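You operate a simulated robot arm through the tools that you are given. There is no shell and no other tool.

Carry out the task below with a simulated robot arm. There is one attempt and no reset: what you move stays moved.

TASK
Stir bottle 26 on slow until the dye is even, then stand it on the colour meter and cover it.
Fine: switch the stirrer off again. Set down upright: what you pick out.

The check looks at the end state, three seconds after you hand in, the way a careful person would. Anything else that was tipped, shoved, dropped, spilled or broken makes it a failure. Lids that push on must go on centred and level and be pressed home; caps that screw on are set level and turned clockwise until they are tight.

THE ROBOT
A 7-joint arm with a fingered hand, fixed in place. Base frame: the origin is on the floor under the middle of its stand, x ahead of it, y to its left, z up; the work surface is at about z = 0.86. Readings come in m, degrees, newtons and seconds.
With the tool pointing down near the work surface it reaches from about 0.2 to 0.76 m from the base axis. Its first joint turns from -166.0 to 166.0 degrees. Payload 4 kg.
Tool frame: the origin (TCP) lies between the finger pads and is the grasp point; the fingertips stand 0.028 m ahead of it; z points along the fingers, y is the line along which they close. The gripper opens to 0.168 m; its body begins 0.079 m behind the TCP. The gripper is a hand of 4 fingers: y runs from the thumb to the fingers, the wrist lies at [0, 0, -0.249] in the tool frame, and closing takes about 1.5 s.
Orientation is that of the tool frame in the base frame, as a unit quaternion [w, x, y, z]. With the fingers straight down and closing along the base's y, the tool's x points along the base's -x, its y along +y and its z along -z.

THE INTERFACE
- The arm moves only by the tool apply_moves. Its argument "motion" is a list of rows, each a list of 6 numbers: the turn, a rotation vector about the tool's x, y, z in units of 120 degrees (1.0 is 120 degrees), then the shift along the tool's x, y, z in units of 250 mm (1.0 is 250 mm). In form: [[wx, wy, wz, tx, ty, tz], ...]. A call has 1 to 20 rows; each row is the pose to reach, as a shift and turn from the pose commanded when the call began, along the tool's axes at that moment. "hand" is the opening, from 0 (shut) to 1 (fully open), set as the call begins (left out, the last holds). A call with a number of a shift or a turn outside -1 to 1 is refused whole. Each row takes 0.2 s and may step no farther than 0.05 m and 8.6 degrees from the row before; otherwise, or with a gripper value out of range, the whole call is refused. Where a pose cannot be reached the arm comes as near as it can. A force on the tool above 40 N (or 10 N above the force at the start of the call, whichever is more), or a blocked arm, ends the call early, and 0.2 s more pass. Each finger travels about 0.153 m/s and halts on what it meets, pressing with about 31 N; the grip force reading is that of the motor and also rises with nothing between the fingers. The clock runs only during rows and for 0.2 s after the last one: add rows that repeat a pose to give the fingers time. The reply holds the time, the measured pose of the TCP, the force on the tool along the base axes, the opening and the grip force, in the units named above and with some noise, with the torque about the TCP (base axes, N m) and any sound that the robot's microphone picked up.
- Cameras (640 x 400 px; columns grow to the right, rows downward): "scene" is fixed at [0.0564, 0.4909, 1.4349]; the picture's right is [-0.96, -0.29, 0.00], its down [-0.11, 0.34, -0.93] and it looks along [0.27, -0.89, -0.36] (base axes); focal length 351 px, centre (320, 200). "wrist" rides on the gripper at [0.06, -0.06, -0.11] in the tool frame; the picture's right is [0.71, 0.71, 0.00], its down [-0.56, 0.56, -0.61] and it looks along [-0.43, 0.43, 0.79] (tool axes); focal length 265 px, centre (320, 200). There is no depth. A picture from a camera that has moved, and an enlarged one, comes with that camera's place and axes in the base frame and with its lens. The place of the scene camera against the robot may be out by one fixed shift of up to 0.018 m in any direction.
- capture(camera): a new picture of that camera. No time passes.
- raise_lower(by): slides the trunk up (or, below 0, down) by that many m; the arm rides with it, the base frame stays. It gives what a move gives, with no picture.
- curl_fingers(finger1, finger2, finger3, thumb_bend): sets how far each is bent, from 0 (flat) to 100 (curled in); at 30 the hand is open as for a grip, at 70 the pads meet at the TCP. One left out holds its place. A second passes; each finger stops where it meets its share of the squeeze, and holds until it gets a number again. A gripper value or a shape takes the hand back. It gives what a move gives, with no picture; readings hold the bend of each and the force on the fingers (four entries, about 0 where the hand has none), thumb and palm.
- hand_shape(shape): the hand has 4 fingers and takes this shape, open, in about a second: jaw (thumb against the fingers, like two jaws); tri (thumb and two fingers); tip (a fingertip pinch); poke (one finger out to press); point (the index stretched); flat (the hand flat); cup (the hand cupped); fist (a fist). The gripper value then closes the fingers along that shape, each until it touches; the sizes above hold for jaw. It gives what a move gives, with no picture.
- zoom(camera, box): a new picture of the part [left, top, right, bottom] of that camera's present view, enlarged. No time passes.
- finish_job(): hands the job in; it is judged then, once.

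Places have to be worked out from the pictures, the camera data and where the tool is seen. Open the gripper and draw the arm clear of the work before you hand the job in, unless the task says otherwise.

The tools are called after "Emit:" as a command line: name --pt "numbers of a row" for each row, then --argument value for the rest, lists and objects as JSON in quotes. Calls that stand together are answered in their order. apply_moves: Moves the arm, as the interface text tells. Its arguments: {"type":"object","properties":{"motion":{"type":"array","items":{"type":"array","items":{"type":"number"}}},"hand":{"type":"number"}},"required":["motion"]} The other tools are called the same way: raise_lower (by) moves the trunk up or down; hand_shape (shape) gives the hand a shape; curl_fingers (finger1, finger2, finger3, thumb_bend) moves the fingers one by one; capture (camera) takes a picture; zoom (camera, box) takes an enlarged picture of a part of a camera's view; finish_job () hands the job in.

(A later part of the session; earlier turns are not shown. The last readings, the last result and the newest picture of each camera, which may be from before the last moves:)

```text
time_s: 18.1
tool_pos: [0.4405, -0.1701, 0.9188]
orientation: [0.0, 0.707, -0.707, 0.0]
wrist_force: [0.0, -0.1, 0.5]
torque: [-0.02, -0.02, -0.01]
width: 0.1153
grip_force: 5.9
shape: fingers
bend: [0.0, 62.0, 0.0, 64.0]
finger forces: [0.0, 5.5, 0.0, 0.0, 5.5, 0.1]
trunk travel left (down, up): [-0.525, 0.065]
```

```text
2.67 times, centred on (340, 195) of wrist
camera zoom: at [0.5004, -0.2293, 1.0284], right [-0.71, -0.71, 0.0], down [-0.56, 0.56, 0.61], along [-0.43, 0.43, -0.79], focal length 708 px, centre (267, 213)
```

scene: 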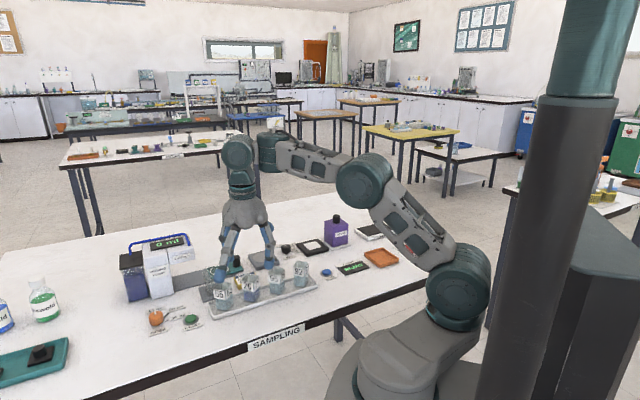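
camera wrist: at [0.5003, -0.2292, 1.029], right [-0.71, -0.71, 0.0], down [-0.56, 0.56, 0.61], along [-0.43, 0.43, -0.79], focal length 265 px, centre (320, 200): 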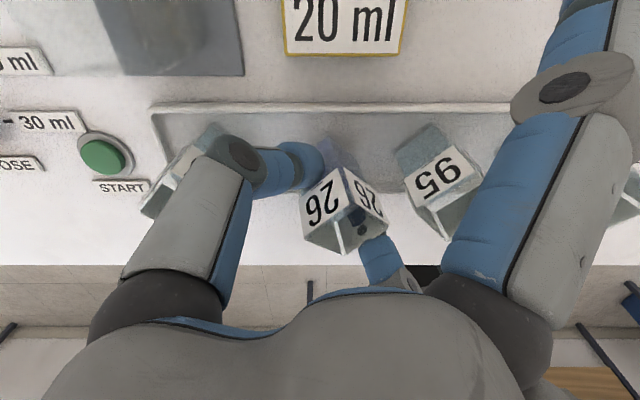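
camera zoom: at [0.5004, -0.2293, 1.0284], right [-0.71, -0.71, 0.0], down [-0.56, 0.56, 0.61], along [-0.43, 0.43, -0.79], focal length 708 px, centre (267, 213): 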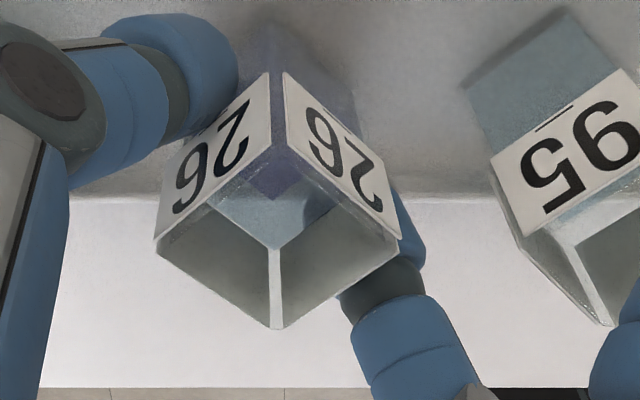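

Upright and centred now, with 5.5 N on each side. I firm the grip a little with targets matched to the different stiffness (71/68).

Emit:
curl_fingers --finger2 71 --thumb_bend 68

Emit:
zoom --camera "scene" --box '[240, 262, 304, 312]'

```text
time_s: 19.1
tool_pos: [0.4386, -0.1698, 0.9184]
orientation: [0.0, 0.708, -0.707, 0.0]
wrist_force: [0.9, -0.4, 0.4]
torque: [-0.03, -0.04, 0.02]
width: 0.1156
grip_force: 8.6
shape: fingers
bend: [0.0, 62.0, 0.0, 64.0]
finger forces: [0.0, 8.6, 0.1, 0.1, 8.5, 0.0]
trunk travel left (down, up): [-0.525, 0.065]
```

```text
8.00 times, centred on (272, 287) of scene
camera zoom: at [0.0564, 0.4909, 1.4349], right [-0.96, -0.29, 0.0], down [-0.11, 0.34, -0.93], along [0.27, -0.89, -0.36], focal length 2805 px, centre (704, -496)
```

zoom: 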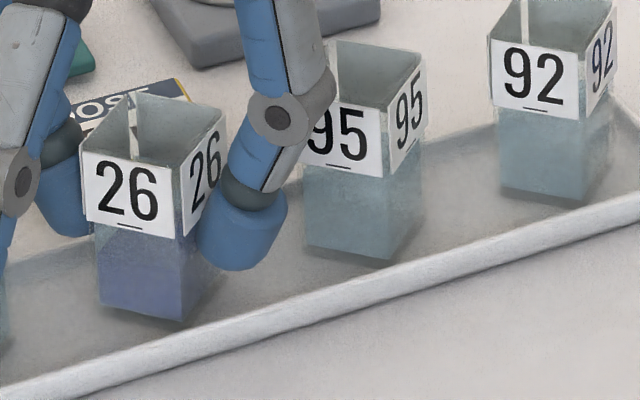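

Grip is 8.6 N on each side with the bottle upright. I lift it slowly 30 mm and check.

Emit:
apply_moves --pt "0 0 0 0 0 -0.01" --pt "0 0 0 0 0 -0.025" --pt "0 0 0 0 0 -0.045" --pt "0 0 0 0 0 -0.07" --pt "0 0 0 0 0 -0.095" --pt "0 0 0 0 0 -0.115" --pt "0 0 0 0 0 -0.12" --pt "0 0 0 0 0 -0.12"

Emit:
zoom --camera "scene" --box '[230, 240, 304, 300]'

Emit:
capture --camera "wrist"

```text
time_s: 20.9
tool_pos: [0.4408, -0.1712, 0.9493]
orientation: [0.001, 0.707, -0.707, -0.001]
wrist_force: [-0.3, -0.5, -0.8]
torque: [0.04, 0.02, 0.01]
width: 0.1156
grip_force: 8.5
shape: fingers
bend: [0.0, 62.0, 0.0, 64.0]
finger forces: [0.0, 8.4, 0.0, 0.0, 8.5, 0.0]
trunk travel left (down, up): [-0.525, 0.065]
```

```text
6.67 times, centred on (267, 270) of scene
camera zoom: at [0.0564, 0.4909, 1.4349], right [-0.96, -0.29, 0.0], down [-0.11, 0.34, -0.93], along [0.27, -0.89, -0.36], focal length 2337 px, centre (673, -267)
```

zoom: 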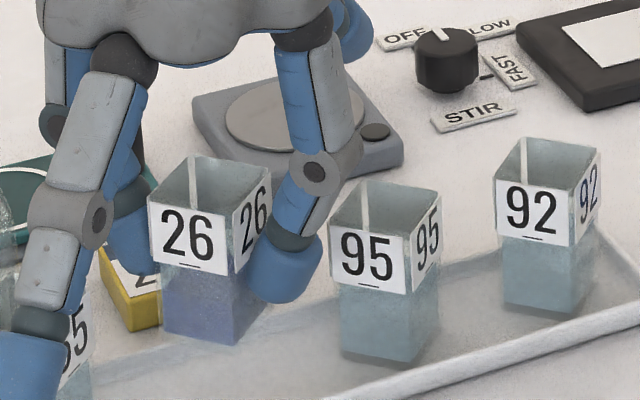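

```text
taken
camera wrist: at [0.5005, -0.2303, 1.0585], right [-0.71, -0.71, 0.0], down [-0.56, 0.56, 0.61], along [-0.43, 0.43, -0.79], focal length 265 px, centre (320, 200)
```

wrist: 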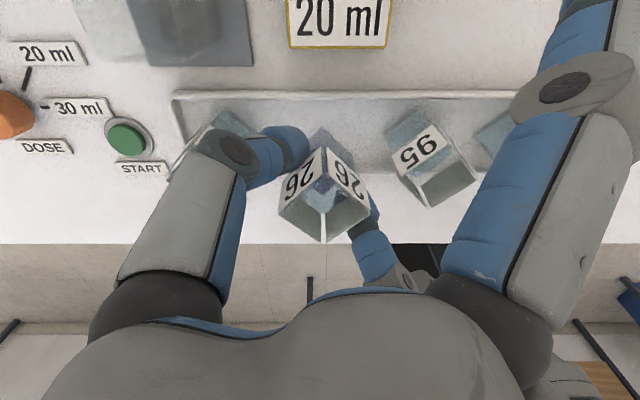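

The bottle hangs upright in the grip. I raise it to z≈1.0 first, then measure its offset from the TCP in the wrist view.

Emit:
apply_moves --pt "0 0 0 0 0 -0.015" --pt "0 0 0 0 0 -0.04" --pt "0 0 0 0 0 -0.07" --pt "0 0 0 0 0 -0.1" --pt "0 0 0 0 0 -0.13" --pt "0 0 0 0 0 -0.16" --pt "0 0 0 0 0 -0.185" --pt "0 0 0 0 0 -0.2" --pt "0 0 0 0 0 -0.2"

Emit:
zoom --camera "wrist" --box '[260, 130, 388, 260]'

Emit:
zoom --camera "scene" --box '[230, 220, 304, 280]'

```text
time_s: 22.9
tool_pos: [0.4379, -0.1694, 0.9994]
orientation: [0.0, -0.707, 0.707, -0.001]
wrist_force: [-0.4, -0.6, -0.5]
torque: [0.01, 0.01, 0.02]
width: 0.1153
grip_force: 8.5
shape: fingers
bend: [0.0, 62.0, 0.0, 64.0]
finger forces: [0.0, 8.6, 0.0, 0.0, 8.5, 0.0]
trunk travel left (down, up): [-0.525, 0.065]
```

```text
3.08 times, centred on (324, 195) of wrist
camera zoom: at [0.4997, -0.2294, 1.1086], right [-0.71, -0.71, 0.0], down [-0.56, 0.56, 0.61], along [-0.43, 0.43, -0.79], focal length 817 px, centre (308, 215)
```

zoom: 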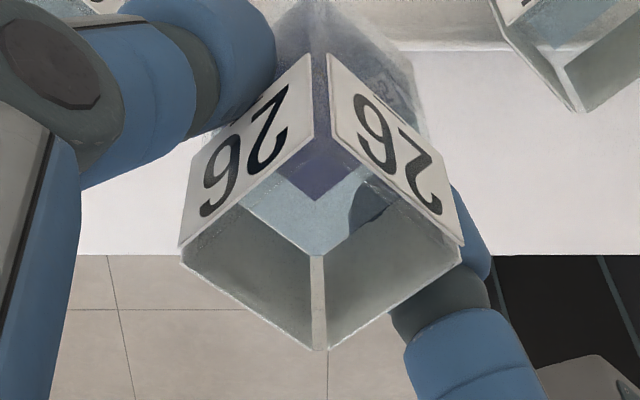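

```text
6.67 times, centred on (267, 250) of scene
camera zoom: at [0.0564, 0.4909, 1.4349], right [-0.96, -0.29, 0.0], down [-0.11, 0.34, -0.93], along [0.27, -0.89, -0.36], focal length 2337 px, centre (673, -133)
```

zoom: 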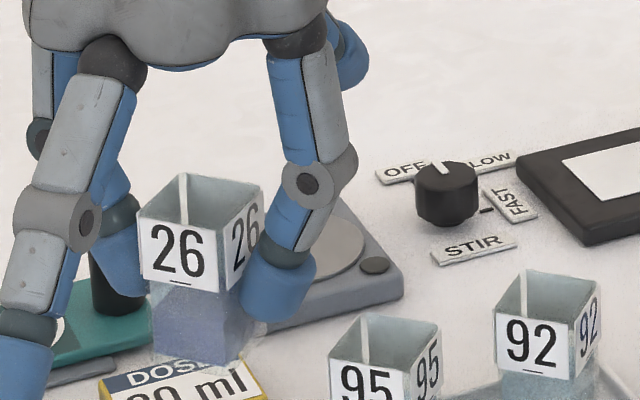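

The bottle sits about 3 mm toward −x from the TCP. I carry it smoothly at this height to above the stirrer disc (TCP target 0.496,-0.354).

Emit:
apply_moves --pt "0 0 0 0.0147 -0.0046 0" --pt "0 0 0 0.0441 -0.0137 0" --pt "0 0 0 0.0881 -0.0273 0" --pt "0 0 0 0.1395 -0.0432 0" --pt "0 0 0 0.1909 -0.0592 0" --pt "0 0 0 0.2424 -0.0751 0" --pt "0 0 0 0.2938 -0.091 0" --pt "0 0 0 0.3452 -0.107 0" --pt "0 0 0 0.3966 -0.1229 0" --pt "0 0 0 0.448 -0.1388 0" --pt "0 0 0 0.4994 -0.1548 0" --pt "0 0 0 0.5508 -0.1707 0" --pt "0 0 0 0.6022 -0.1866 0" --pt "0 0 0 0.6463 -0.2003 0" --pt "0 0 0 0.683 -0.2117 0" --pt "0 0 0 0.7124 -0.2208 0" --pt "0 0 0 0.7271 -0.2253 0" --pt "0 0 0 0.7344 -0.2276 0" --pt "0 0 0 0.7344 -0.2276 0"

Emit:
capture --camera "wrist"

Emit:
capture --camera "scene"

```text
time_s: 26.9
tool_pos: [0.4958, -0.3549, 1.0001]
orientation: [0.0, -0.707, 0.708, 0.0]
wrist_force: [-0.6, -0.9, -0.5]
torque: [-0.01, -0.04, 0.01]
width: 0.1156
grip_force: 8.7
shape: fingers
bend: [0.0, 62.0, 0.0, 64.0]
finger forces: [0.0, 8.5, 0.0, 0.1, 8.5, 0.0]
trunk travel left (down, up): [-0.525, 0.065]
```

```text
taken
camera wrist: at [0.5565, -0.414, 1.1093], right [-0.71, -0.71, 0.0], down [-0.56, 0.56, 0.61], along [-0.43, 0.43, -0.79], focal length 265 px, centre (320, 200)
```

wrist: 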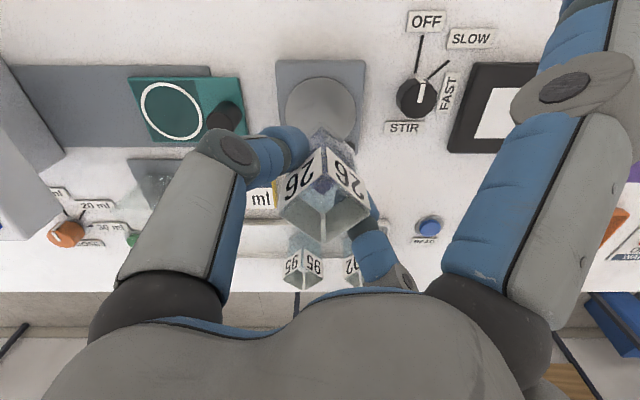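

```text
taken
```

scene: 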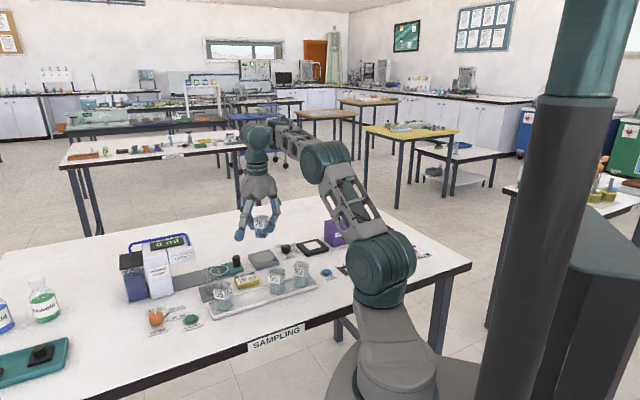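

Before lowering I verify the disc's position from this viewpoint.

Emit:
zoom --camera "wrist" --box '[260, 50, 388, 130]'

Emit:
zoom --camera "wrist" --box '[370, 0, 498, 140]'

```text
5.00 times, centred on (324, 90) of wrist
camera zoom: at [0.5565, -0.414, 1.1093], right [-0.71, -0.71, 0.0], down [-0.56, 0.56, 0.61], along [-0.43, 0.43, -0.79], focal length 1327 px, centre (300, 750)
```

zoom: 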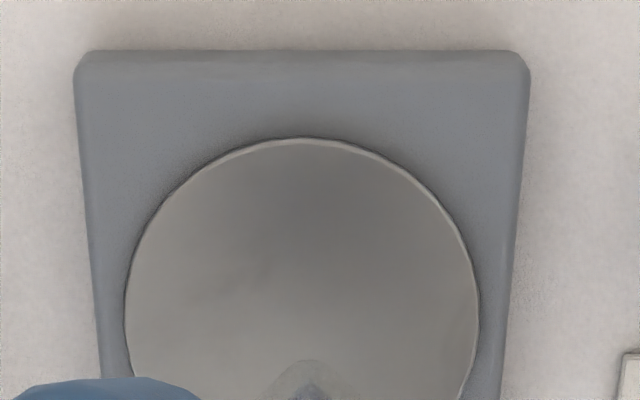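

```text
2.86 times, centred on (434, 70) of wrist
camera zoom: at [0.5565, -0.414, 1.1093], right [-0.71, -0.71, 0.0], down [-0.56, 0.56, 0.61], along [-0.43, 0.43, -0.79], focal length 758 px, centre (-6, 571)
```

zoom: 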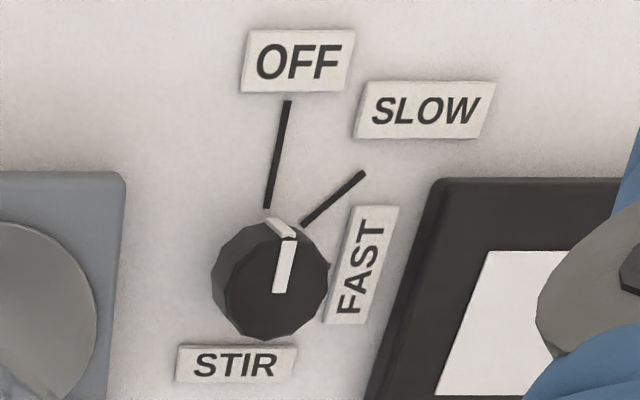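

Disc centre works out to about (0.495,-0.353), top z≈0.872–0.876. I nudge by 2 mm and lower most of the way (66 mm), keeping a few mm above the disc.

Emit:
apply_moves --pt "0 0 0 -0.003 -0.004 0.01" --pt "0 0 0 -0.006 -0.008 0.03" --pt "0 0 0 -0.006 -0.008 0.06" --pt "0 0 0 -0.006 -0.008 0.09" --pt "0 0 0 -0.006 -0.008 0.12" --pt "0 0 0 -0.006 -0.008 0.15" --pt "0 0 0 -0.006 -0.008 0.18" --pt "0 0 0 -0.006 -0.008 0.21" --pt "0 0 0 -0.006 -0.008 0.235" --pt "0 0 0 -0.006 -0.008 0.252" --pt "0 0 0 -0.006 -0.008 0.26" --pt "0 0 0 -0.006 -0.008 0.264" --pt "0 0 0 -0.006 -0.008 0.264"

Emit:
zoom --camera "scene" --box '[220, 210, 316, 280]'

Emit:
capture --camera "wrist"

```text
time_s: 29.7
tool_pos: [0.4979, -0.3523, 0.9338]
orientation: [-0.001, -0.707, 0.707, 0.0]
wrist_force: [0.2, 0.1, -0.7]
torque: [-0.06, -0.01, 0.04]
width: 0.1156
grip_force: 7.9
shape: fingers
bend: [0.0, 62.0, 0.0, 64.0]
finger forces: [0.1, 8.5, 0.0, 0.0, 8.5, 0.0]
trunk travel left (down, up): [-0.525, 0.065]
```

```text
5.71 times, centred on (268, 245) of scene
camera zoom: at [0.0564, 0.4909, 1.4349], right [-0.96, -0.29, 0.0], down [-0.11, 0.34, -0.93], along [0.27, -0.89, -0.36], focal length 2003 px, centre (617, -57)
```

zoom: 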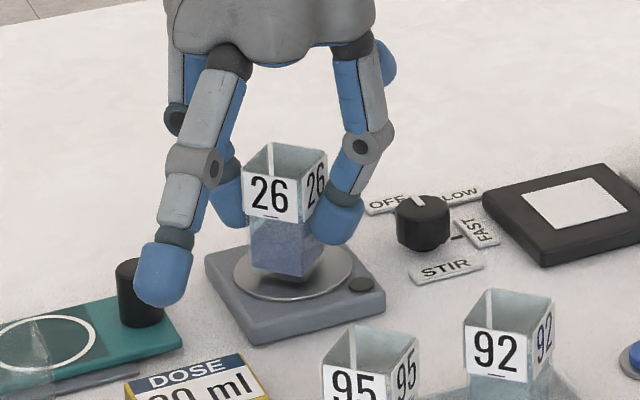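

```text
taken
camera wrist: at [0.5585, -0.412, 1.0426], right [-0.71, -0.71, 0.0], down [-0.56, 0.56, 0.61], along [-0.43, 0.43, -0.79], focal length 265 px, centre (320, 200)
```

wrist: 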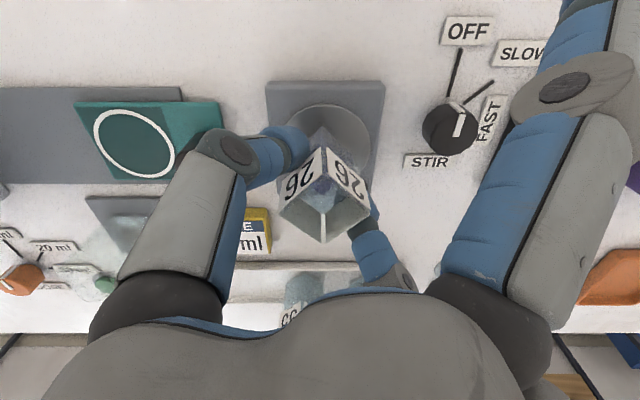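

The bottle hovers a few mm above the disc centre. I lower 5 mm slowly and read the force.

Emit:
apply_moves --pt "0 0 0 0 0 0.004" --pt "0 0 0 0 0 0.008" --pt "0 0 0 0 0 0.012" --pt "0 0 0 0 0 0.016" --pt "0 0 0 0 0 0.02" --pt "0 0 0 0 0 0.02"

Emit:
zoom --camera "scene" --box '[240, 225, 304, 275]'

```text
time_s: 31.1
tool_pos: [0.4973, -0.3536, 0.9293]
orientation: [0.0, 0.708, -0.707, 0.001]
wrist_force: [-1.0, 0.6, 14.7]
torque: [0.02, 0.07, 0.02]
width: 0.1156
grip_force: 11.6
shape: fingers
bend: [0.0, 62.0, 0.0, 64.0]
finger forces: [0.0, 11.8, 0.0, 0.0, 11.2, 0.1]
trunk travel left (down, up): [-0.525, 0.065]
```

```text
8.00 times, centred on (272, 250) of scene
camera zoom: at [0.0564, 0.4909, 1.4349], right [-0.96, -0.29, 0.0], down [-0.11, 0.34, -0.93], along [0.27, -0.89, -0.36], focal length 2805 px, centre (704, -200)
```

zoom: 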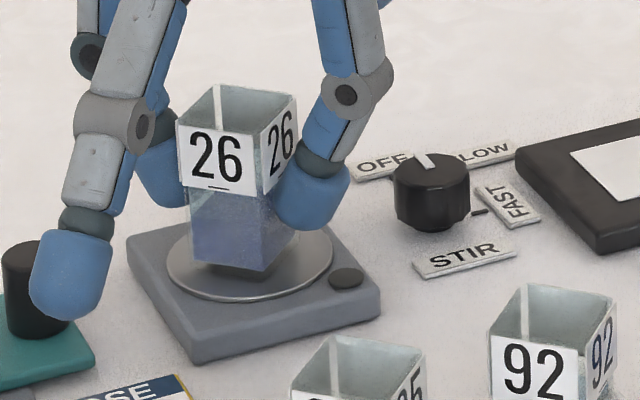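

Contact: 14.7 N upward, so the bottle stands on the disc. I relieve 1.2 mm and read again.

Emit:
apply_moves --pt "0 0 0 0 0 -0.0024" --pt "0 0 0 0 0 -0.005" --pt "0 0 0 0 0 -0.005"

Emit:
zoom --camera "scene" --box '[240, 225, 304, 275]'

```text
time_s: 31.9
tool_pos: [0.4979, -0.353, 0.9294]
orientation: [-0.001, -0.707, 0.707, 0.0]
wrist_force: [-1.0, -0.7, 10.5]
torque: [-0.01, 0.02, 0.03]
width: 0.1153
grip_force: 10.7
shape: fingers
bend: [0.0, 62.0, 0.0, 63.0]
finger forces: [0.0, 11.4, 0.0, 0.0, 10.5, 0.0]
trunk travel left (down, up): [-0.525, 0.065]
```

```text
8.00 times, centred on (272, 250) of scene
camera zoom: at [0.0564, 0.4909, 1.4349], right [-0.96, -0.29, 0.0], down [-0.11, 0.34, -0.93], along [0.27, -0.89, -0.36], focal length 2805 px, centre (704, -200)
```

zoom: 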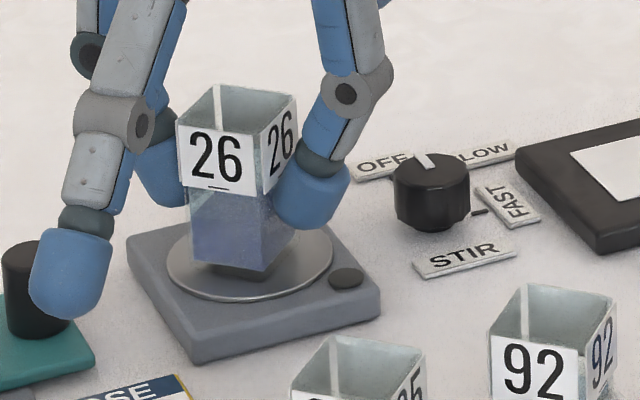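

Still 10.5 N; I relieve another 2.5 mm.

Emit:
apply_moves --pt "0 0 0 0 0 -0.004" --pt "0 0 0 0 0 -0.008" --pt "0 0 0 0 0 -0.01" --pt "0 0 0 0 0 -0.01"

Emit:
zoom --camera "scene" --box '[240, 225, 304, 275]'

```text
time_s: 32.9
tool_pos: [0.4975, -0.3518, 0.9333]
orientation: [0.0, -0.707, 0.708, 0.0]
wrist_force: [-0.5, 0.1, -0.2]
torque: [-0.03, -0.01, 0.01]
width: 0.1155
grip_force: 8.9
shape: fingers
bend: [0.0, 62.0, 0.0, 63.0]
finger forces: [0.1, 8.9, 0.0, 0.0, 9.0, 0.0]
trunk travel left (down, up): [-0.525, 0.065]
```

```text
8.00 times, centred on (272, 250) of scene
camera zoom: at [0.0564, 0.4909, 1.4349], right [-0.96, -0.29, 0.0], down [-0.11, 0.34, -0.93], along [0.27, -0.89, -0.36], focal length 2805 px, centre (704, -200)
```

zoom: 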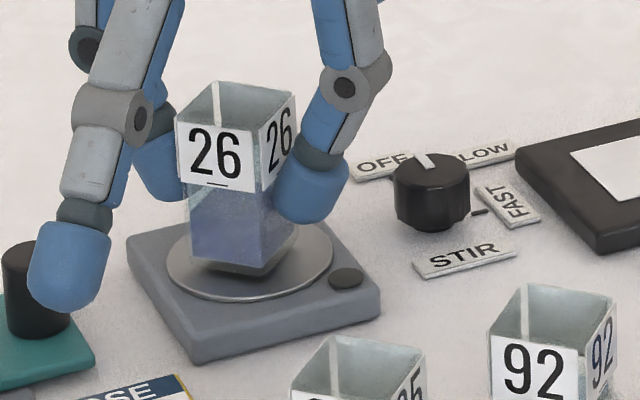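

Now just off the disc (force ≈0). I lower 1.5 mm for a light contact.

Emit:
apply_moves --pt "0 0 0 0 0 0.003" --pt "0 0 0 0 0 0.006" --pt "0 0 0 0 0 0.006"

```text
time_s: 33.7
tool_pos: [0.4983, -0.3521, 0.9303]
orientation: [0.0, -0.707, 0.707, 0.0]
wrist_force: [0.6, -0.2, -0.9]
torque: [-0.01, -0.01, 0.0]
width: 0.1157
grip_force: 9.1
shape: fingers
bend: [0.0, 62.0, 0.0, 63.0]
finger forces: [0.1, 8.9, 0.1, 0.0, 8.9, 0.0]
trunk travel left (down, up): [-0.525, 0.065]
```

Still no contact force; I lower another 0.8 mm.

Emit:
apply_moves --pt "0 0 0 0 0 0.0016" --pt "0 0 0 0 0 0.0032" --pt "0 0 0 0 0 0.0032"

Emit:
zoom --camera "scene" --box '[240, 225, 304, 275]'

```text
time_s: 34.5
tool_pos: [0.4979, -0.3515, 0.9304]
orientation: [0.0, 0.707, -0.707, 0.0]
wrist_force: [0.3, -1.1, 4.6]
torque: [-0.01, -0.06, 0.02]
width: 0.1156
grip_force: 9.4
shape: fingers
bend: [0.0, 62.0, 0.0, 63.0]
finger forces: [0.0, 9.0, 0.0, 0.0, 9.8, 0.0]
trunk travel left (down, up): [-0.525, 0.065]
```

```text
8.00 times, centred on (272, 250) of scene
camera zoom: at [0.0564, 0.4909, 1.4349], right [-0.96, -0.29, 0.0], down [-0.11, 0.34, -0.93], along [0.27, -0.89, -0.36], focal length 2805 px, centre (704, -200)
```

zoom: 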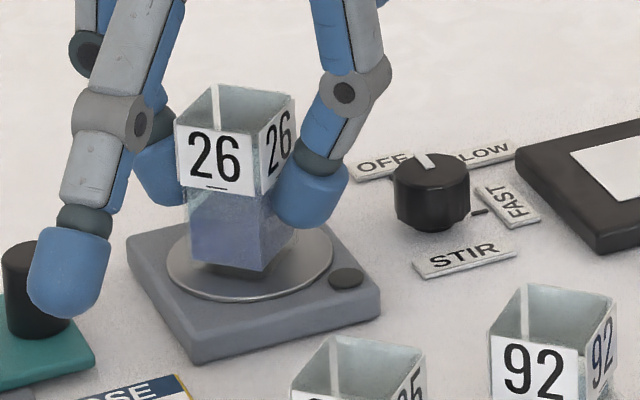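

Light contact (4.6 N). I release gradually: first soften the grip.

Emit:
curl_fingers --finger2 65 --thumb_bend 65

Emit:
curl_fingers --finger2 61.5 --thumb_bend 62.5

Emit:
zoom --camera "scene" --box '[240, 225, 304, 275]'

Emit:
capture --camera "wrist"

```text
time_s: 35.5
tool_pos: [0.4978, -0.3517, 0.9313]
orientation: [0.0, 0.707, -0.707, 0.001]
wrist_force: [0.3, -2.0, 5.7]
torque: [-0.04, 0.0, -0.01]
width: 0.116
grip_force: 4.4
shape: fingers
bend: [0.0, 62.0, 0.0, 63.0]
finger forces: [0.1, 4.1, 0.0, 0.1, 4.8, 0.0]
trunk travel left (down, up): [-0.525, 0.065]
```

```text
time_s: 36.5
tool_pos: [0.4992, -0.3518, 0.93]
orientation: [0.001, -0.707, 0.707, 0.0]
wrist_force: [0.2, 0.3, 0.0]
torque: [-0.03, 0.02, -0.01]
width: 0.1162
grip_force: 0.0
shape: fingers
bend: [0.0, 61.0, 0.0, 62.0]
finger forces: [0.1, 0.1, 0.0, 0.1, 0.0, 0.0]
trunk travel left (down, up): [-0.525, 0.065]
```

```text
8.00 times, centred on (272, 250) of scene
camera zoom: at [0.0564, 0.4909, 1.4349], right [-0.96, -0.29, 0.0], down [-0.11, 0.34, -0.93], along [0.27, -0.89, -0.36], focal length 2805 px, centre (704, -200)
```

zoom: 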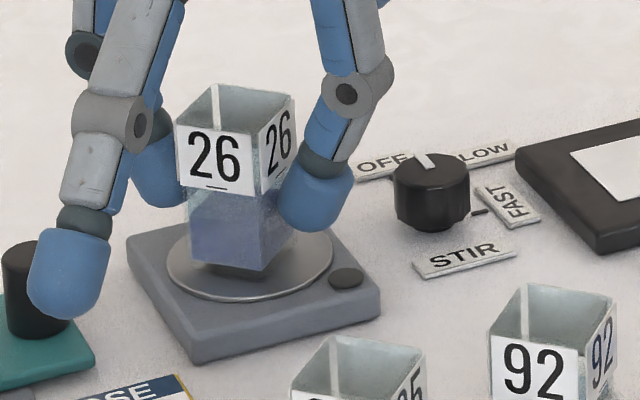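

```text
taken
camera wrist: at [0.5588, -0.412, 1.0391], right [-0.71, -0.71, 0.0], down [-0.56, 0.56, 0.61], along [-0.43, 0.43, -0.79], focal length 265 px, centre (320, 200)
```

wrist: 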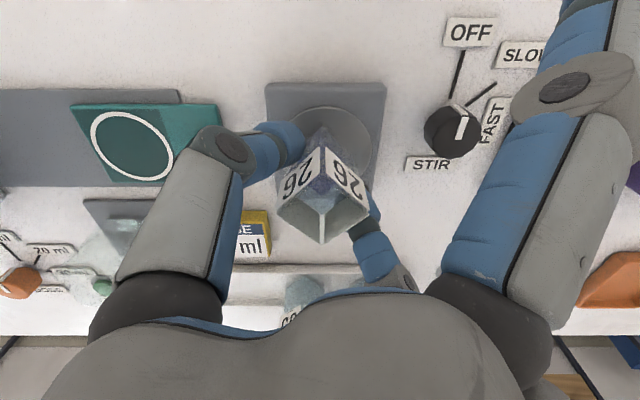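

Grip force is zero and the bottle stands free on the disc. I open to 50/50.

Emit:
curl_fingers --finger2 57 --thumb_bend 58

Emit:
curl_fingers --finger2 50 --thumb_bend 50

Emit:
zoom --camera "scene" --box '[240, 225, 304, 275]'

Emit:
zoom --camera "wrist" --box '[260, 60, 388, 260]'

```text
time_s: 37.5
tool_pos: [0.4979, -0.3521, 0.9299]
orientation: [0.0, 0.708, -0.706, -0.001]
wrist_force: [-0.2, 1.1, -0.3]
torque: [0.02, -0.01, 0.0]
width: 0.1192
grip_force: 0.0
shape: fingers
bend: [0.0, 56.0, 0.0, 57.0]
finger forces: [0.0, 0.0, 0.0, 0.0, 0.1, 0.1]
trunk travel left (down, up): [-0.525, 0.065]
```

```text
time_s: 38.5
tool_pos: [0.4981, -0.3517, 0.9307]
orientation: [0.0, -0.707, 0.707, -0.001]
wrist_force: [-0.2, -0.4, 0.7]
torque: [-0.01, 0.02, 0.01]
width: 0.1241
grip_force: 0.1
shape: fingers
bend: [0.0, 50.0, 0.0, 50.0]
finger forces: [0.0, 0.0, 0.0, 0.0, 0.1, 0.1]
trunk travel left (down, up): [-0.525, 0.065]
```

```text
8.00 times, centred on (272, 250) of scene
camera zoom: at [0.0564, 0.4909, 1.4349], right [-0.96, -0.29, 0.0], down [-0.11, 0.34, -0.93], along [0.27, -0.89, -0.36], focal length 2805 px, centre (704, -200)
```

zoom: 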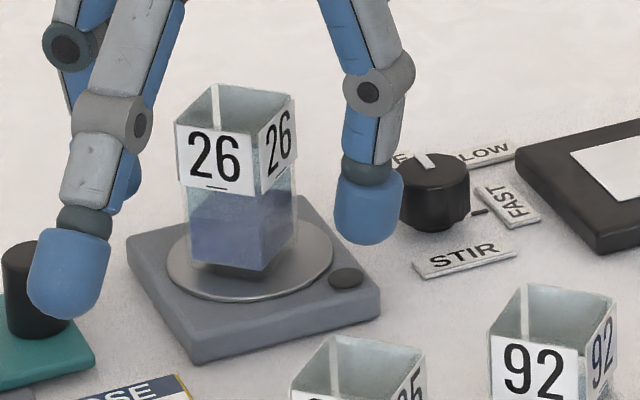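

```text
2.00 times, centred on (324, 160) of wrist
camera zoom: at [0.5589, -0.412, 1.0391], right [-0.71, -0.71, 0.0], down [-0.56, 0.56, 0.61], along [-0.43, 0.43, -0.79], focal length 531 px, centre (312, 280)
```

zoom: 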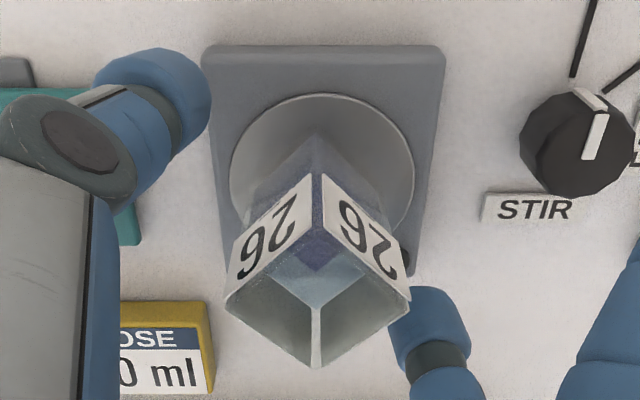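

The bottle stands upright on the disc. I rise clear, then move above the STIR knob (≈0.4476,-0.4223) with the hand turned to −28°, so no finger points at the bottle.

Emit:
apply_moves --pt "0 0 0 0 0 -0.03" --pt "0 0 0 0 0 -0.08" --pt "0 0 0 0 0 -0.13" --pt "0 0 0 0 0 -0.18" --pt "0 0 0 0 0 -0.23" --pt "0 0 0 0 0 -0.28" --pt "0 0 0 0 0 -0.28"

Emit:
apply_moves --pt "0 0 0.0574 0.0309 0.0224 0" --pt "0 0 0.1148 0.0619 0.0447 0" --pt "0 0 0.1722 0.0928 0.0671 0" --pt "0 0 0.2296 0.1237 0.0894 0" --pt "0 0 0.287 0.1547 0.1118 0" --pt "0 0 0.3445 0.1856 0.1341 0" --pt "0 0 0.4019 0.2165 0.1565 0" --pt "0 0 0.4593 0.2475 0.1788 0" --pt "0 0 0.5167 0.2784 0.2012 0" --pt "0 0 0.5167 0.2784 0.2012 0"

Emit:
capture --camera "wrist"

Emit:
zoom --camera "scene" --box '[200, 170, 360, 280]'

```text
time_s: 40.1
tool_pos: [0.4971, -0.3521, 1.0005]
orientation: [0.0, 0.707, -0.707, -0.001]
wrist_force: [-0.5, -1.1, 0.3]
torque: [0.0, 0.01, -0.01]
width: 0.1243
grip_force: 0.1
shape: fingers
bend: [0.0, 50.0, 0.0, 50.0]
finger forces: [0.0, 0.0, 0.0, 0.0, 0.0, 0.0]
trunk travel left (down, up): [-0.525, 0.065]
```

```text
time_s: 42.3
tool_pos: [0.4489, -0.4215, 1.0009]
orientation: [0.0, -0.242, 0.97, 0.0]
wrist_force: [-0.4, 0.1, -0.6]
torque: [0.02, 0.04, 0.01]
width: 0.124
grip_force: 0.0
shape: fingers
bend: [0.0, 50.0, 0.0, 50.0]
finger forces: [0.0, 0.1, 0.1, 0.1, 0.1, 0.0]
trunk travel left (down, up): [-0.525, 0.065]
```

```text
taken
camera wrist: at [0.4239, -0.5031, 1.1094], right [-0.96, 0.29, 0.0], down [0.23, 0.75, 0.61], along [0.18, 0.59, -0.79], focal length 265 px, centre (320, 200)
```

wrist: 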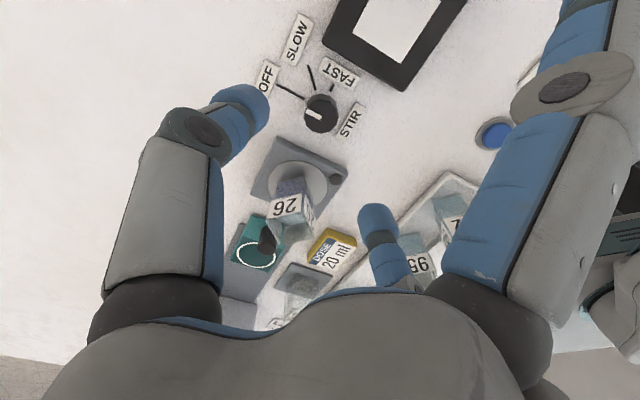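

```text
3.64 times, centred on (280, 225) of scene
camera zoom: at [0.0564, 0.4909, 1.4349], right [-0.96, -0.29, 0.0], down [-0.11, 0.34, -0.93], along [0.27, -0.89, -0.36], focal length 1275 px, centre (466, 109)
```

zoom: 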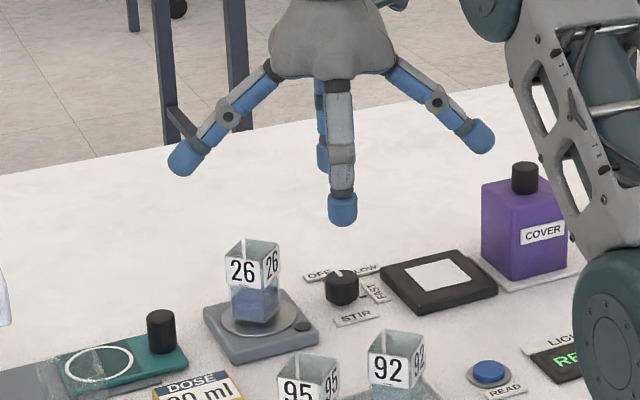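

Zooming on the knob from here to verify alignment under the TCP.

Emit:
zoom --camera "wrist" --box '[240, 60, 400, 160]'

```text
4.00 times, centred on (320, 110) of wrist
camera zoom: at [0.4239, -0.5031, 1.1094], right [-0.96, 0.29, 0.0], down [0.23, 0.75, 0.61], along [0.18, 0.59, -0.79], focal length 1062 px, centre (320, 560)
```

zoom: 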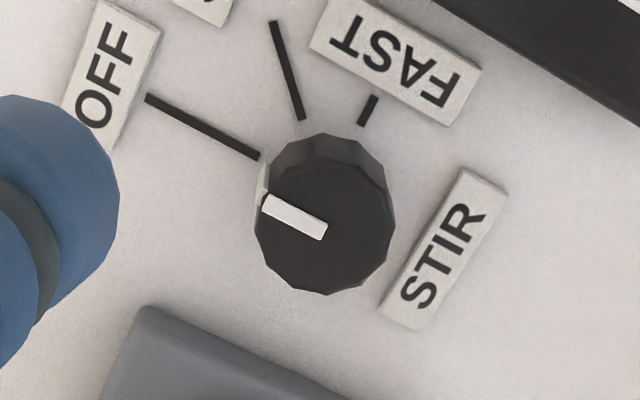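

Knob is within ~1–2 mm of the TCP axis. I pre-close the pair to 58 and descend to just above the knob grip height (z≈0.905).

Emit:
curl_fingers --finger2 58 --thumb_bend 58

Emit:
apply_moves --pt "0 0 0 0.004 0 0.06" --pt "0 0 0 0.004 0 0.12" --pt "0 0 0 0.004 0 0.18" --pt "0 0 0 0.004 0 0.24" --pt "0 0 0 0.004 0 0.3" --pt "0 0 0 0.004 0 0.34" --pt "0 0 0 0.004 0 0.37" --pt "0 0 0 0.004 0 0.38" --pt "0 0 0 0.004 0 0.38"

Emit:
capture --camera "wrist"

Emit:
zoom --camera "scene" --box '[230, 200, 358, 280]'

```text
time_s: 43.3
tool_pos: [0.4495, -0.4225, 1.0001]
orientation: [0.0, -0.241, 0.97, -0.001]
wrist_force: [-0.2, -0.2, -1.0]
torque: [0.02, 0.0, -0.02]
width: 0.1194
grip_force: 0.0
shape: fingers
bend: [0.0, 57.0, 0.0, 57.0]
finger forces: [0.0, 0.1, 0.0, 0.1, 0.1, 0.0]
trunk travel left (down, up): [-0.525, 0.065]
```

```text
time_s: 45.3
tool_pos: [0.4472, -0.4215, 0.9053]
orientation: [0.0, -0.241, 0.971, 0.001]
wrist_force: [-0.3, -0.9, -0.5]
torque: [-0.02, 0.01, 0.05]
width: 0.1193
grip_force: 0.1
shape: fingers
bend: [0.0, 57.0, 0.0, 57.0]
finger forces: [0.1, 0.0, 0.0, 0.0, 0.1, 0.0]
trunk travel left (down, up): [-0.525, 0.065]
```

```text
taken
camera wrist: at [0.4224, -0.5026, 1.0133], right [-0.96, 0.29, 0.0], down [0.23, 0.75, 0.61], along [0.18, 0.59, -0.79], focal length 265 px, centre (320, 200)
```

wrist: 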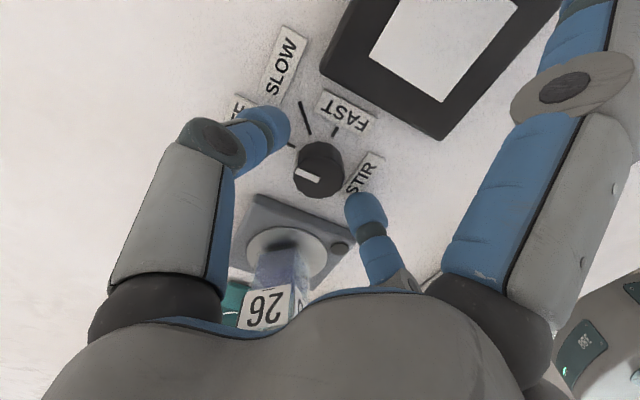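

```text
5.00 times, centred on (294, 240) of scene
camera zoom: at [0.0564, 0.4909, 1.4349], right [-0.96, -0.29, 0.0], down [-0.11, 0.34, -0.93], along [0.27, -0.89, -0.36], focal length 1753 px, centre (450, 0)
```

zoom: 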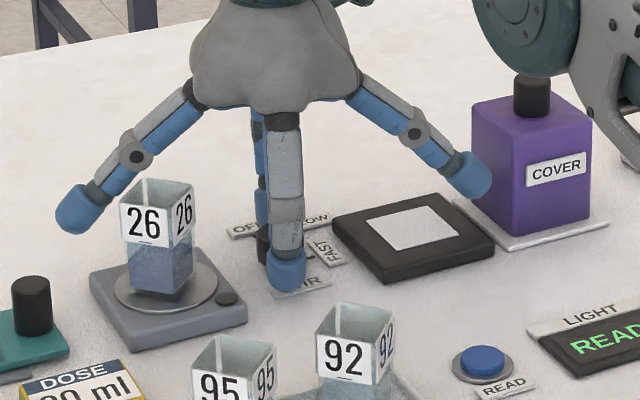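

All clear: splayed fingers miss bottle and cover. I descend the last 12 mm to z≈0.893.

Emit:
apply_moves --pt "0 0 0 0 0 0.015" --pt "0 0 0 0 0 0.03" --pt "0 0 0 0 0 0.042" --pt "0 0 0 0 0 0.049" --pt "0 0 0 0 0 0.049"

Emit:
capture --camera "wrist"

Emit:
zoom --camera "scene" --box '[240, 215, 330, 275]'

```text
time_s: 46.5
tool_pos: [0.4473, -0.4206, 0.896]
orientation: [0.002, -0.242, 0.97, -0.004]
wrist_force: [1.3, 0.8, 34.3]
torque: [0.1, 0.05, -0.09]
width: 0.1195
grip_force: 16.4
shape: fingers
bend: [0.0, 56.0, 0.0, 56.0]
finger forces: [0.1, 19.2, 0.1, 0.0, 14.5, 0.1]
trunk travel left (down, up): [-0.525, 0.065]
```

```text
taken
camera wrist: at [0.4213, -0.5017, 1.0056], right [-0.96, 0.29, -0.01], down [0.23, 0.76, 0.61], along [0.18, 0.58, -0.79], focal length 265 px, centre (320, 200)
```

wrist: 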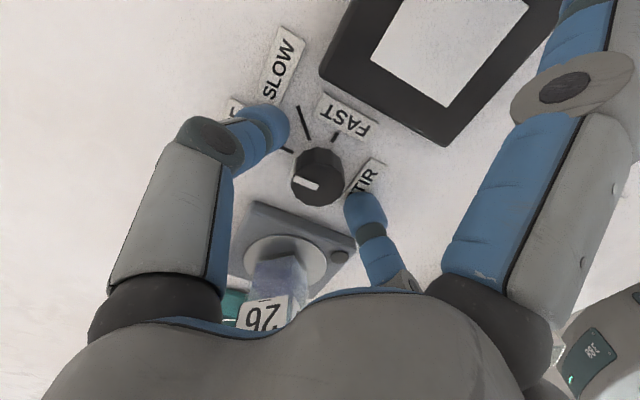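

```text
6.67 times, centred on (285, 245) of scene
camera zoom: at [0.0564, 0.4909, 1.4349], right [-0.96, -0.29, 0.0], down [-0.11, 0.34, -0.93], along [0.27, -0.89, -0.36], focal length 2337 px, centre (553, -100)
```

zoom: 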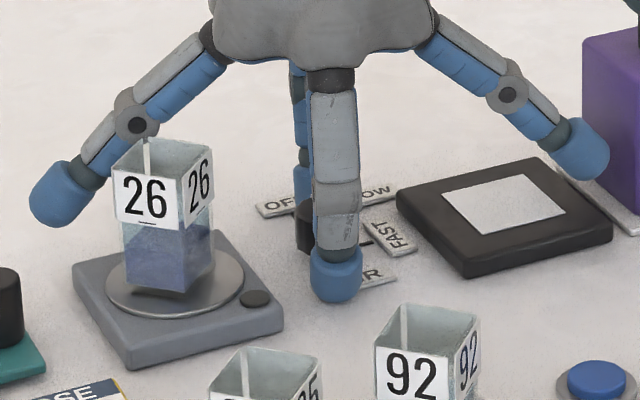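

Fingertips touch the surface (34 N), so they reach lower than assumed at this bend. I back up 6 mm right away.

Emit:
apply_moves --pt "0 0 0 0 0 -0.008" --pt "0 0 0 0 0 -0.016" --pt "0 0 0 0 0 -0.024" --pt "0 0 0 0 0 -0.024"

Emit:
zoom --camera "scene" --box '[240, 215, 330, 275]'

Emit:
zoom --camera "wrist" --box '[220, 80, 400, 260]'

```text
time_s: 47.5
tool_pos: [0.4466, -0.4219, 0.8974]
orientation: [-0.001, -0.242, 0.97, 0.002]
wrist_force: [0.2, -0.4, -0.6]
torque: [-0.01, 0.03, -0.03]
width: 0.1194
grip_force: 0.1
shape: fingers
bend: [0.0, 57.0, 0.0, 57.0]
finger forces: [0.1, 0.0, 0.0, 0.0, 0.0, 0.1]
trunk travel left (down, up): [-0.525, 0.065]
```

```text
6.67 times, centred on (285, 245) of scene
camera zoom: at [0.0564, 0.4909, 1.4349], right [-0.96, -0.29, 0.0], down [-0.11, 0.34, -0.93], along [0.27, -0.89, -0.36], focal length 2337 px, centre (553, -100)
```

zoom: 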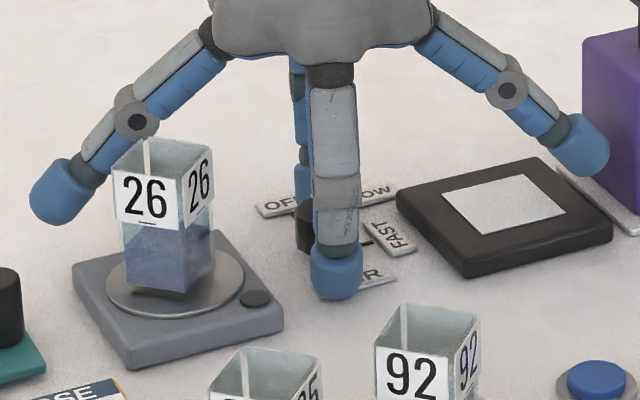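

```text
2.22 times, centred on (310, 170) of wrist
camera zoom: at [0.4222, -0.503, 1.0066], right [-0.96, 0.29, 0.0], down [0.23, 0.75, 0.62], along [0.18, 0.59, -0.79], focal length 590 px, centre (342, 267)
```

zoom: 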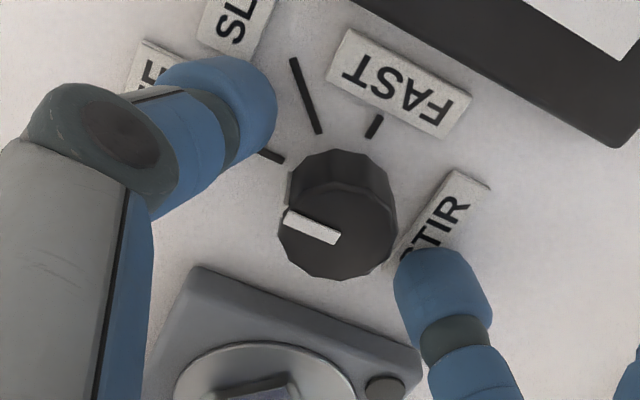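

Clear again (force ≈0 at z≈0.899). I close the pair on the knob.

Emit:
curl_fingers --finger2 68 --thumb_bend 68

Emit:
zoom --camera "wrist" --box '[220, 80, 400, 260]'

```text
time_s: 48.5
tool_pos: [0.4476, -0.4211, 0.8979]
orientation: [0.0, -0.242, 0.97, 0.001]
wrist_force: [0.2, -2.3, -5.1]
torque: [-0.01, 0.05, -0.02]
width: 0.1155
grip_force: 5.0
shape: fingers
bend: [0.0, 64.0, 0.0, 64.0]
finger forces: [0.0, 4.3, 0.0, 0.0, 5.8, 0.0]
trunk travel left (down, up): [-0.525, 0.065]
```

```text
2.22 times, centred on (310, 170) of wrist
camera zoom: at [0.4225, -0.5035, 1.0076], right [-0.96, 0.29, 0.0], down [0.23, 0.75, 0.61], along [0.18, 0.59, -0.79], focal length 590 px, centre (342, 267)
```

zoom: 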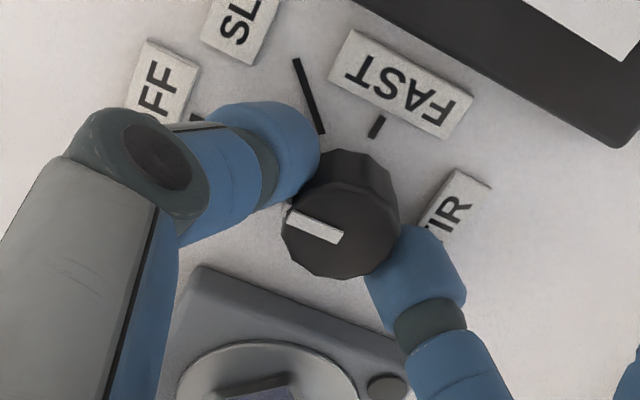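

Contact on both sides (64/64). I tighten the grip for turning.

Emit:
curl_fingers --finger2 78 --thumb_bend 76

```text
time_s: 49.5
tool_pos: [0.4483, -0.4231, 0.8987]
orientation: [-0.001, -0.242, 0.97, 0.001]
wrist_force: [2.8, -6.2, -3.8]
torque: [-0.08, 0.02, 0.01]
width: 0.1151
grip_force: 13.6
shape: fingers
bend: [0.0, 64.0, 0.0, 64.0]
finger forces: [0.0, 9.8, 0.1, 0.1, 16.5, 0.0]
trunk travel left (down, up): [-0.525, 0.065]
```

Firm grip. Now I turn clockwise (about tool +z) by 36° — θ from −28° to +8° — staying inside the bottle-free window.

Emit:
apply_moves --pt "0 0 0.03 0 0 0" --pt "0 0 0.065 0 0 0" --pt "0 0 0.1 0 0 0" --pt "0 0 0.14 0 0 0" --pt "0 0 0.18 0 0 0" --pt "0 0 0.22 0 0 0" --pt "0 0 0.26 0 0 0" --pt "0 0 0.3 0 0 0" --pt "0 0 0.3 0 0 0"

Emit:
capture --camera "wrist"

Emit:
zoom --camera "scene" --box '[240, 215, 330, 275]'

```text
time_s: 51.5
tool_pos: [0.4482, -0.4227, 0.8984]
orientation: [0.0, 0.07, 0.998, 0.001]
wrist_force: [1.2, -4.5, -3.5]
torque: [-0.02, -0.07, 0.0]
width: 0.1152
grip_force: 13.3
shape: fingers
bend: [0.0, 64.0, 0.0, 65.0]
finger forces: [0.1, 11.1, 0.0, 0.0, 15.7, 0.0]
trunk travel left (down, up): [-0.525, 0.065]
```

```text
taken
camera wrist: at [0.379, -0.4738, 1.0074], right [-0.6, 0.8, 0.0], down [0.63, 0.47, 0.61], along [0.49, 0.37, -0.79], focal length 265 px, centre (320, 200)
```

wrist: 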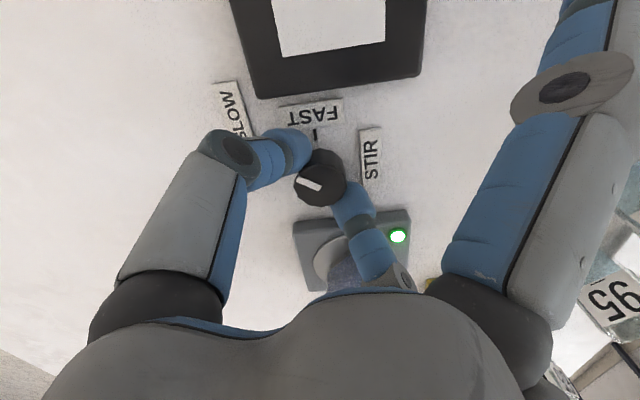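

```text
6.67 times, centred on (285, 245) of scene
camera zoom: at [0.0564, 0.4909, 1.4349], right [-0.96, -0.29, 0.0], down [-0.11, 0.34, -0.93], along [0.27, -0.89, -0.36], focal length 2337 px, centre (553, -100)
```

zoom: 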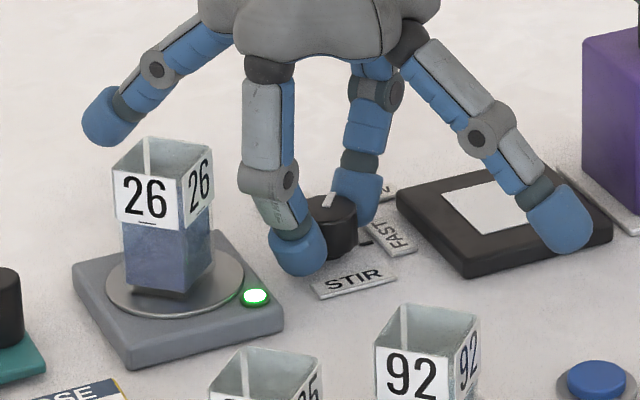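

The stirrer's green light is on. I zoom to see the pointer against the SLOW mark and the dye in the bottle.

Emit:
zoom --camera "wrist" --box '[210, 70, 420, 270]'

Emit:
zoom --camera "scene" --box '[245, 230, 301, 265]'

```text
2.00 times, centred on (315, 170) of wrist
camera zoom: at [0.379, -0.4738, 1.0074], right [-0.6, 0.8, 0.0], down [0.63, 0.47, 0.61], along [0.49, 0.37, -0.79], focal length 531 px, centre (330, 260)
```

zoom: 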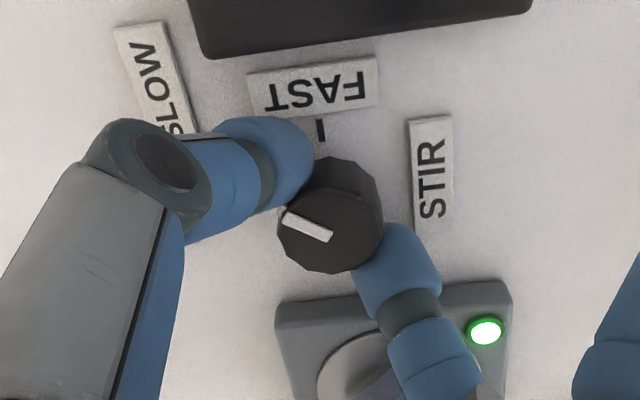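

```text
11.43 times, centred on (273, 248) of scene
camera zoom: at [0.0564, 0.4909, 1.4349], right [-0.96, -0.29, 0.0], down [-0.11, 0.34, -0.93], along [0.27, -0.89, -0.36], focal length 4006 px, centre (857, -343)
```

zoom: 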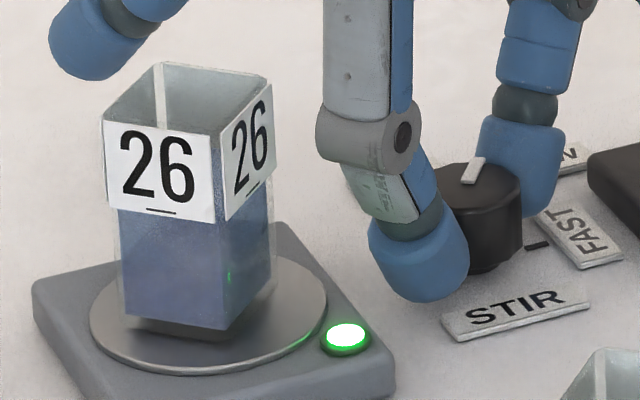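

The dye is already spreading upward; the light is on and the knob sits in the SLOW sector. I hold here and let it stir for a few seconds.

Emit:
apply_moves --pt "0 0 0 0 0 0" --pt "0 0 0 0 0 0" --pt "0 0 0 0 0 0" --pt "0 0 0 0 0 0" --pt "0 0 0 0 0 0" --pt "0 0 0 0 0 0" --pt "0 0 0 0 0 0" --pt "0 0 0 0 0 0" --pt "0 0 0 0 0 0" --pt "0 0 0 0 0 0" --pt "0 0 0 0 0 0" --pt "0 0 0 0 0 0" --pt "0 0 0 0 0 0" --pt "0 0 0 0 0 0" --pt "0 0 0 0 0 0" --pt "0 0 0 0 0 0" --pt "0 0 0 0 0 0" --pt "0 0 0 0 0 0" --pt "0 0 0 0 0 0" --pt "0 0 0 0 0 0"

Emit:
zoom --camera "scene" --box '[245, 230, 301, 265]'

```text
time_s: 55.7
tool_pos: [0.4465, -0.4231, 0.8992]
orientation: [0.0, 0.07, 0.998, 0.0]
wrist_force: [1.3, -4.6, -4.3]
torque: [0.0, 0.02, 0.02]
width: 0.1153
grip_force: 13.7
shape: fingers
bend: [0.0, 64.0, 0.0, 65.0]
finger forces: [0.0, 11.1, 0.1, 0.0, 15.2, 0.1]
trunk travel left (down, up): [-0.525, 0.065]
```

```text
11.43 times, centred on (273, 248) of scene
camera zoom: at [0.0564, 0.4909, 1.4349], right [-0.96, -0.29, 0.0], down [-0.11, 0.34, -0.93], along [0.27, -0.89, -0.36], focal length 4006 px, centre (857, -343)
```

zoom: 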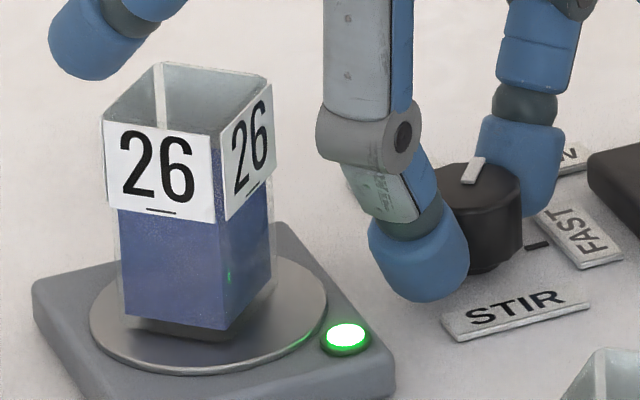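

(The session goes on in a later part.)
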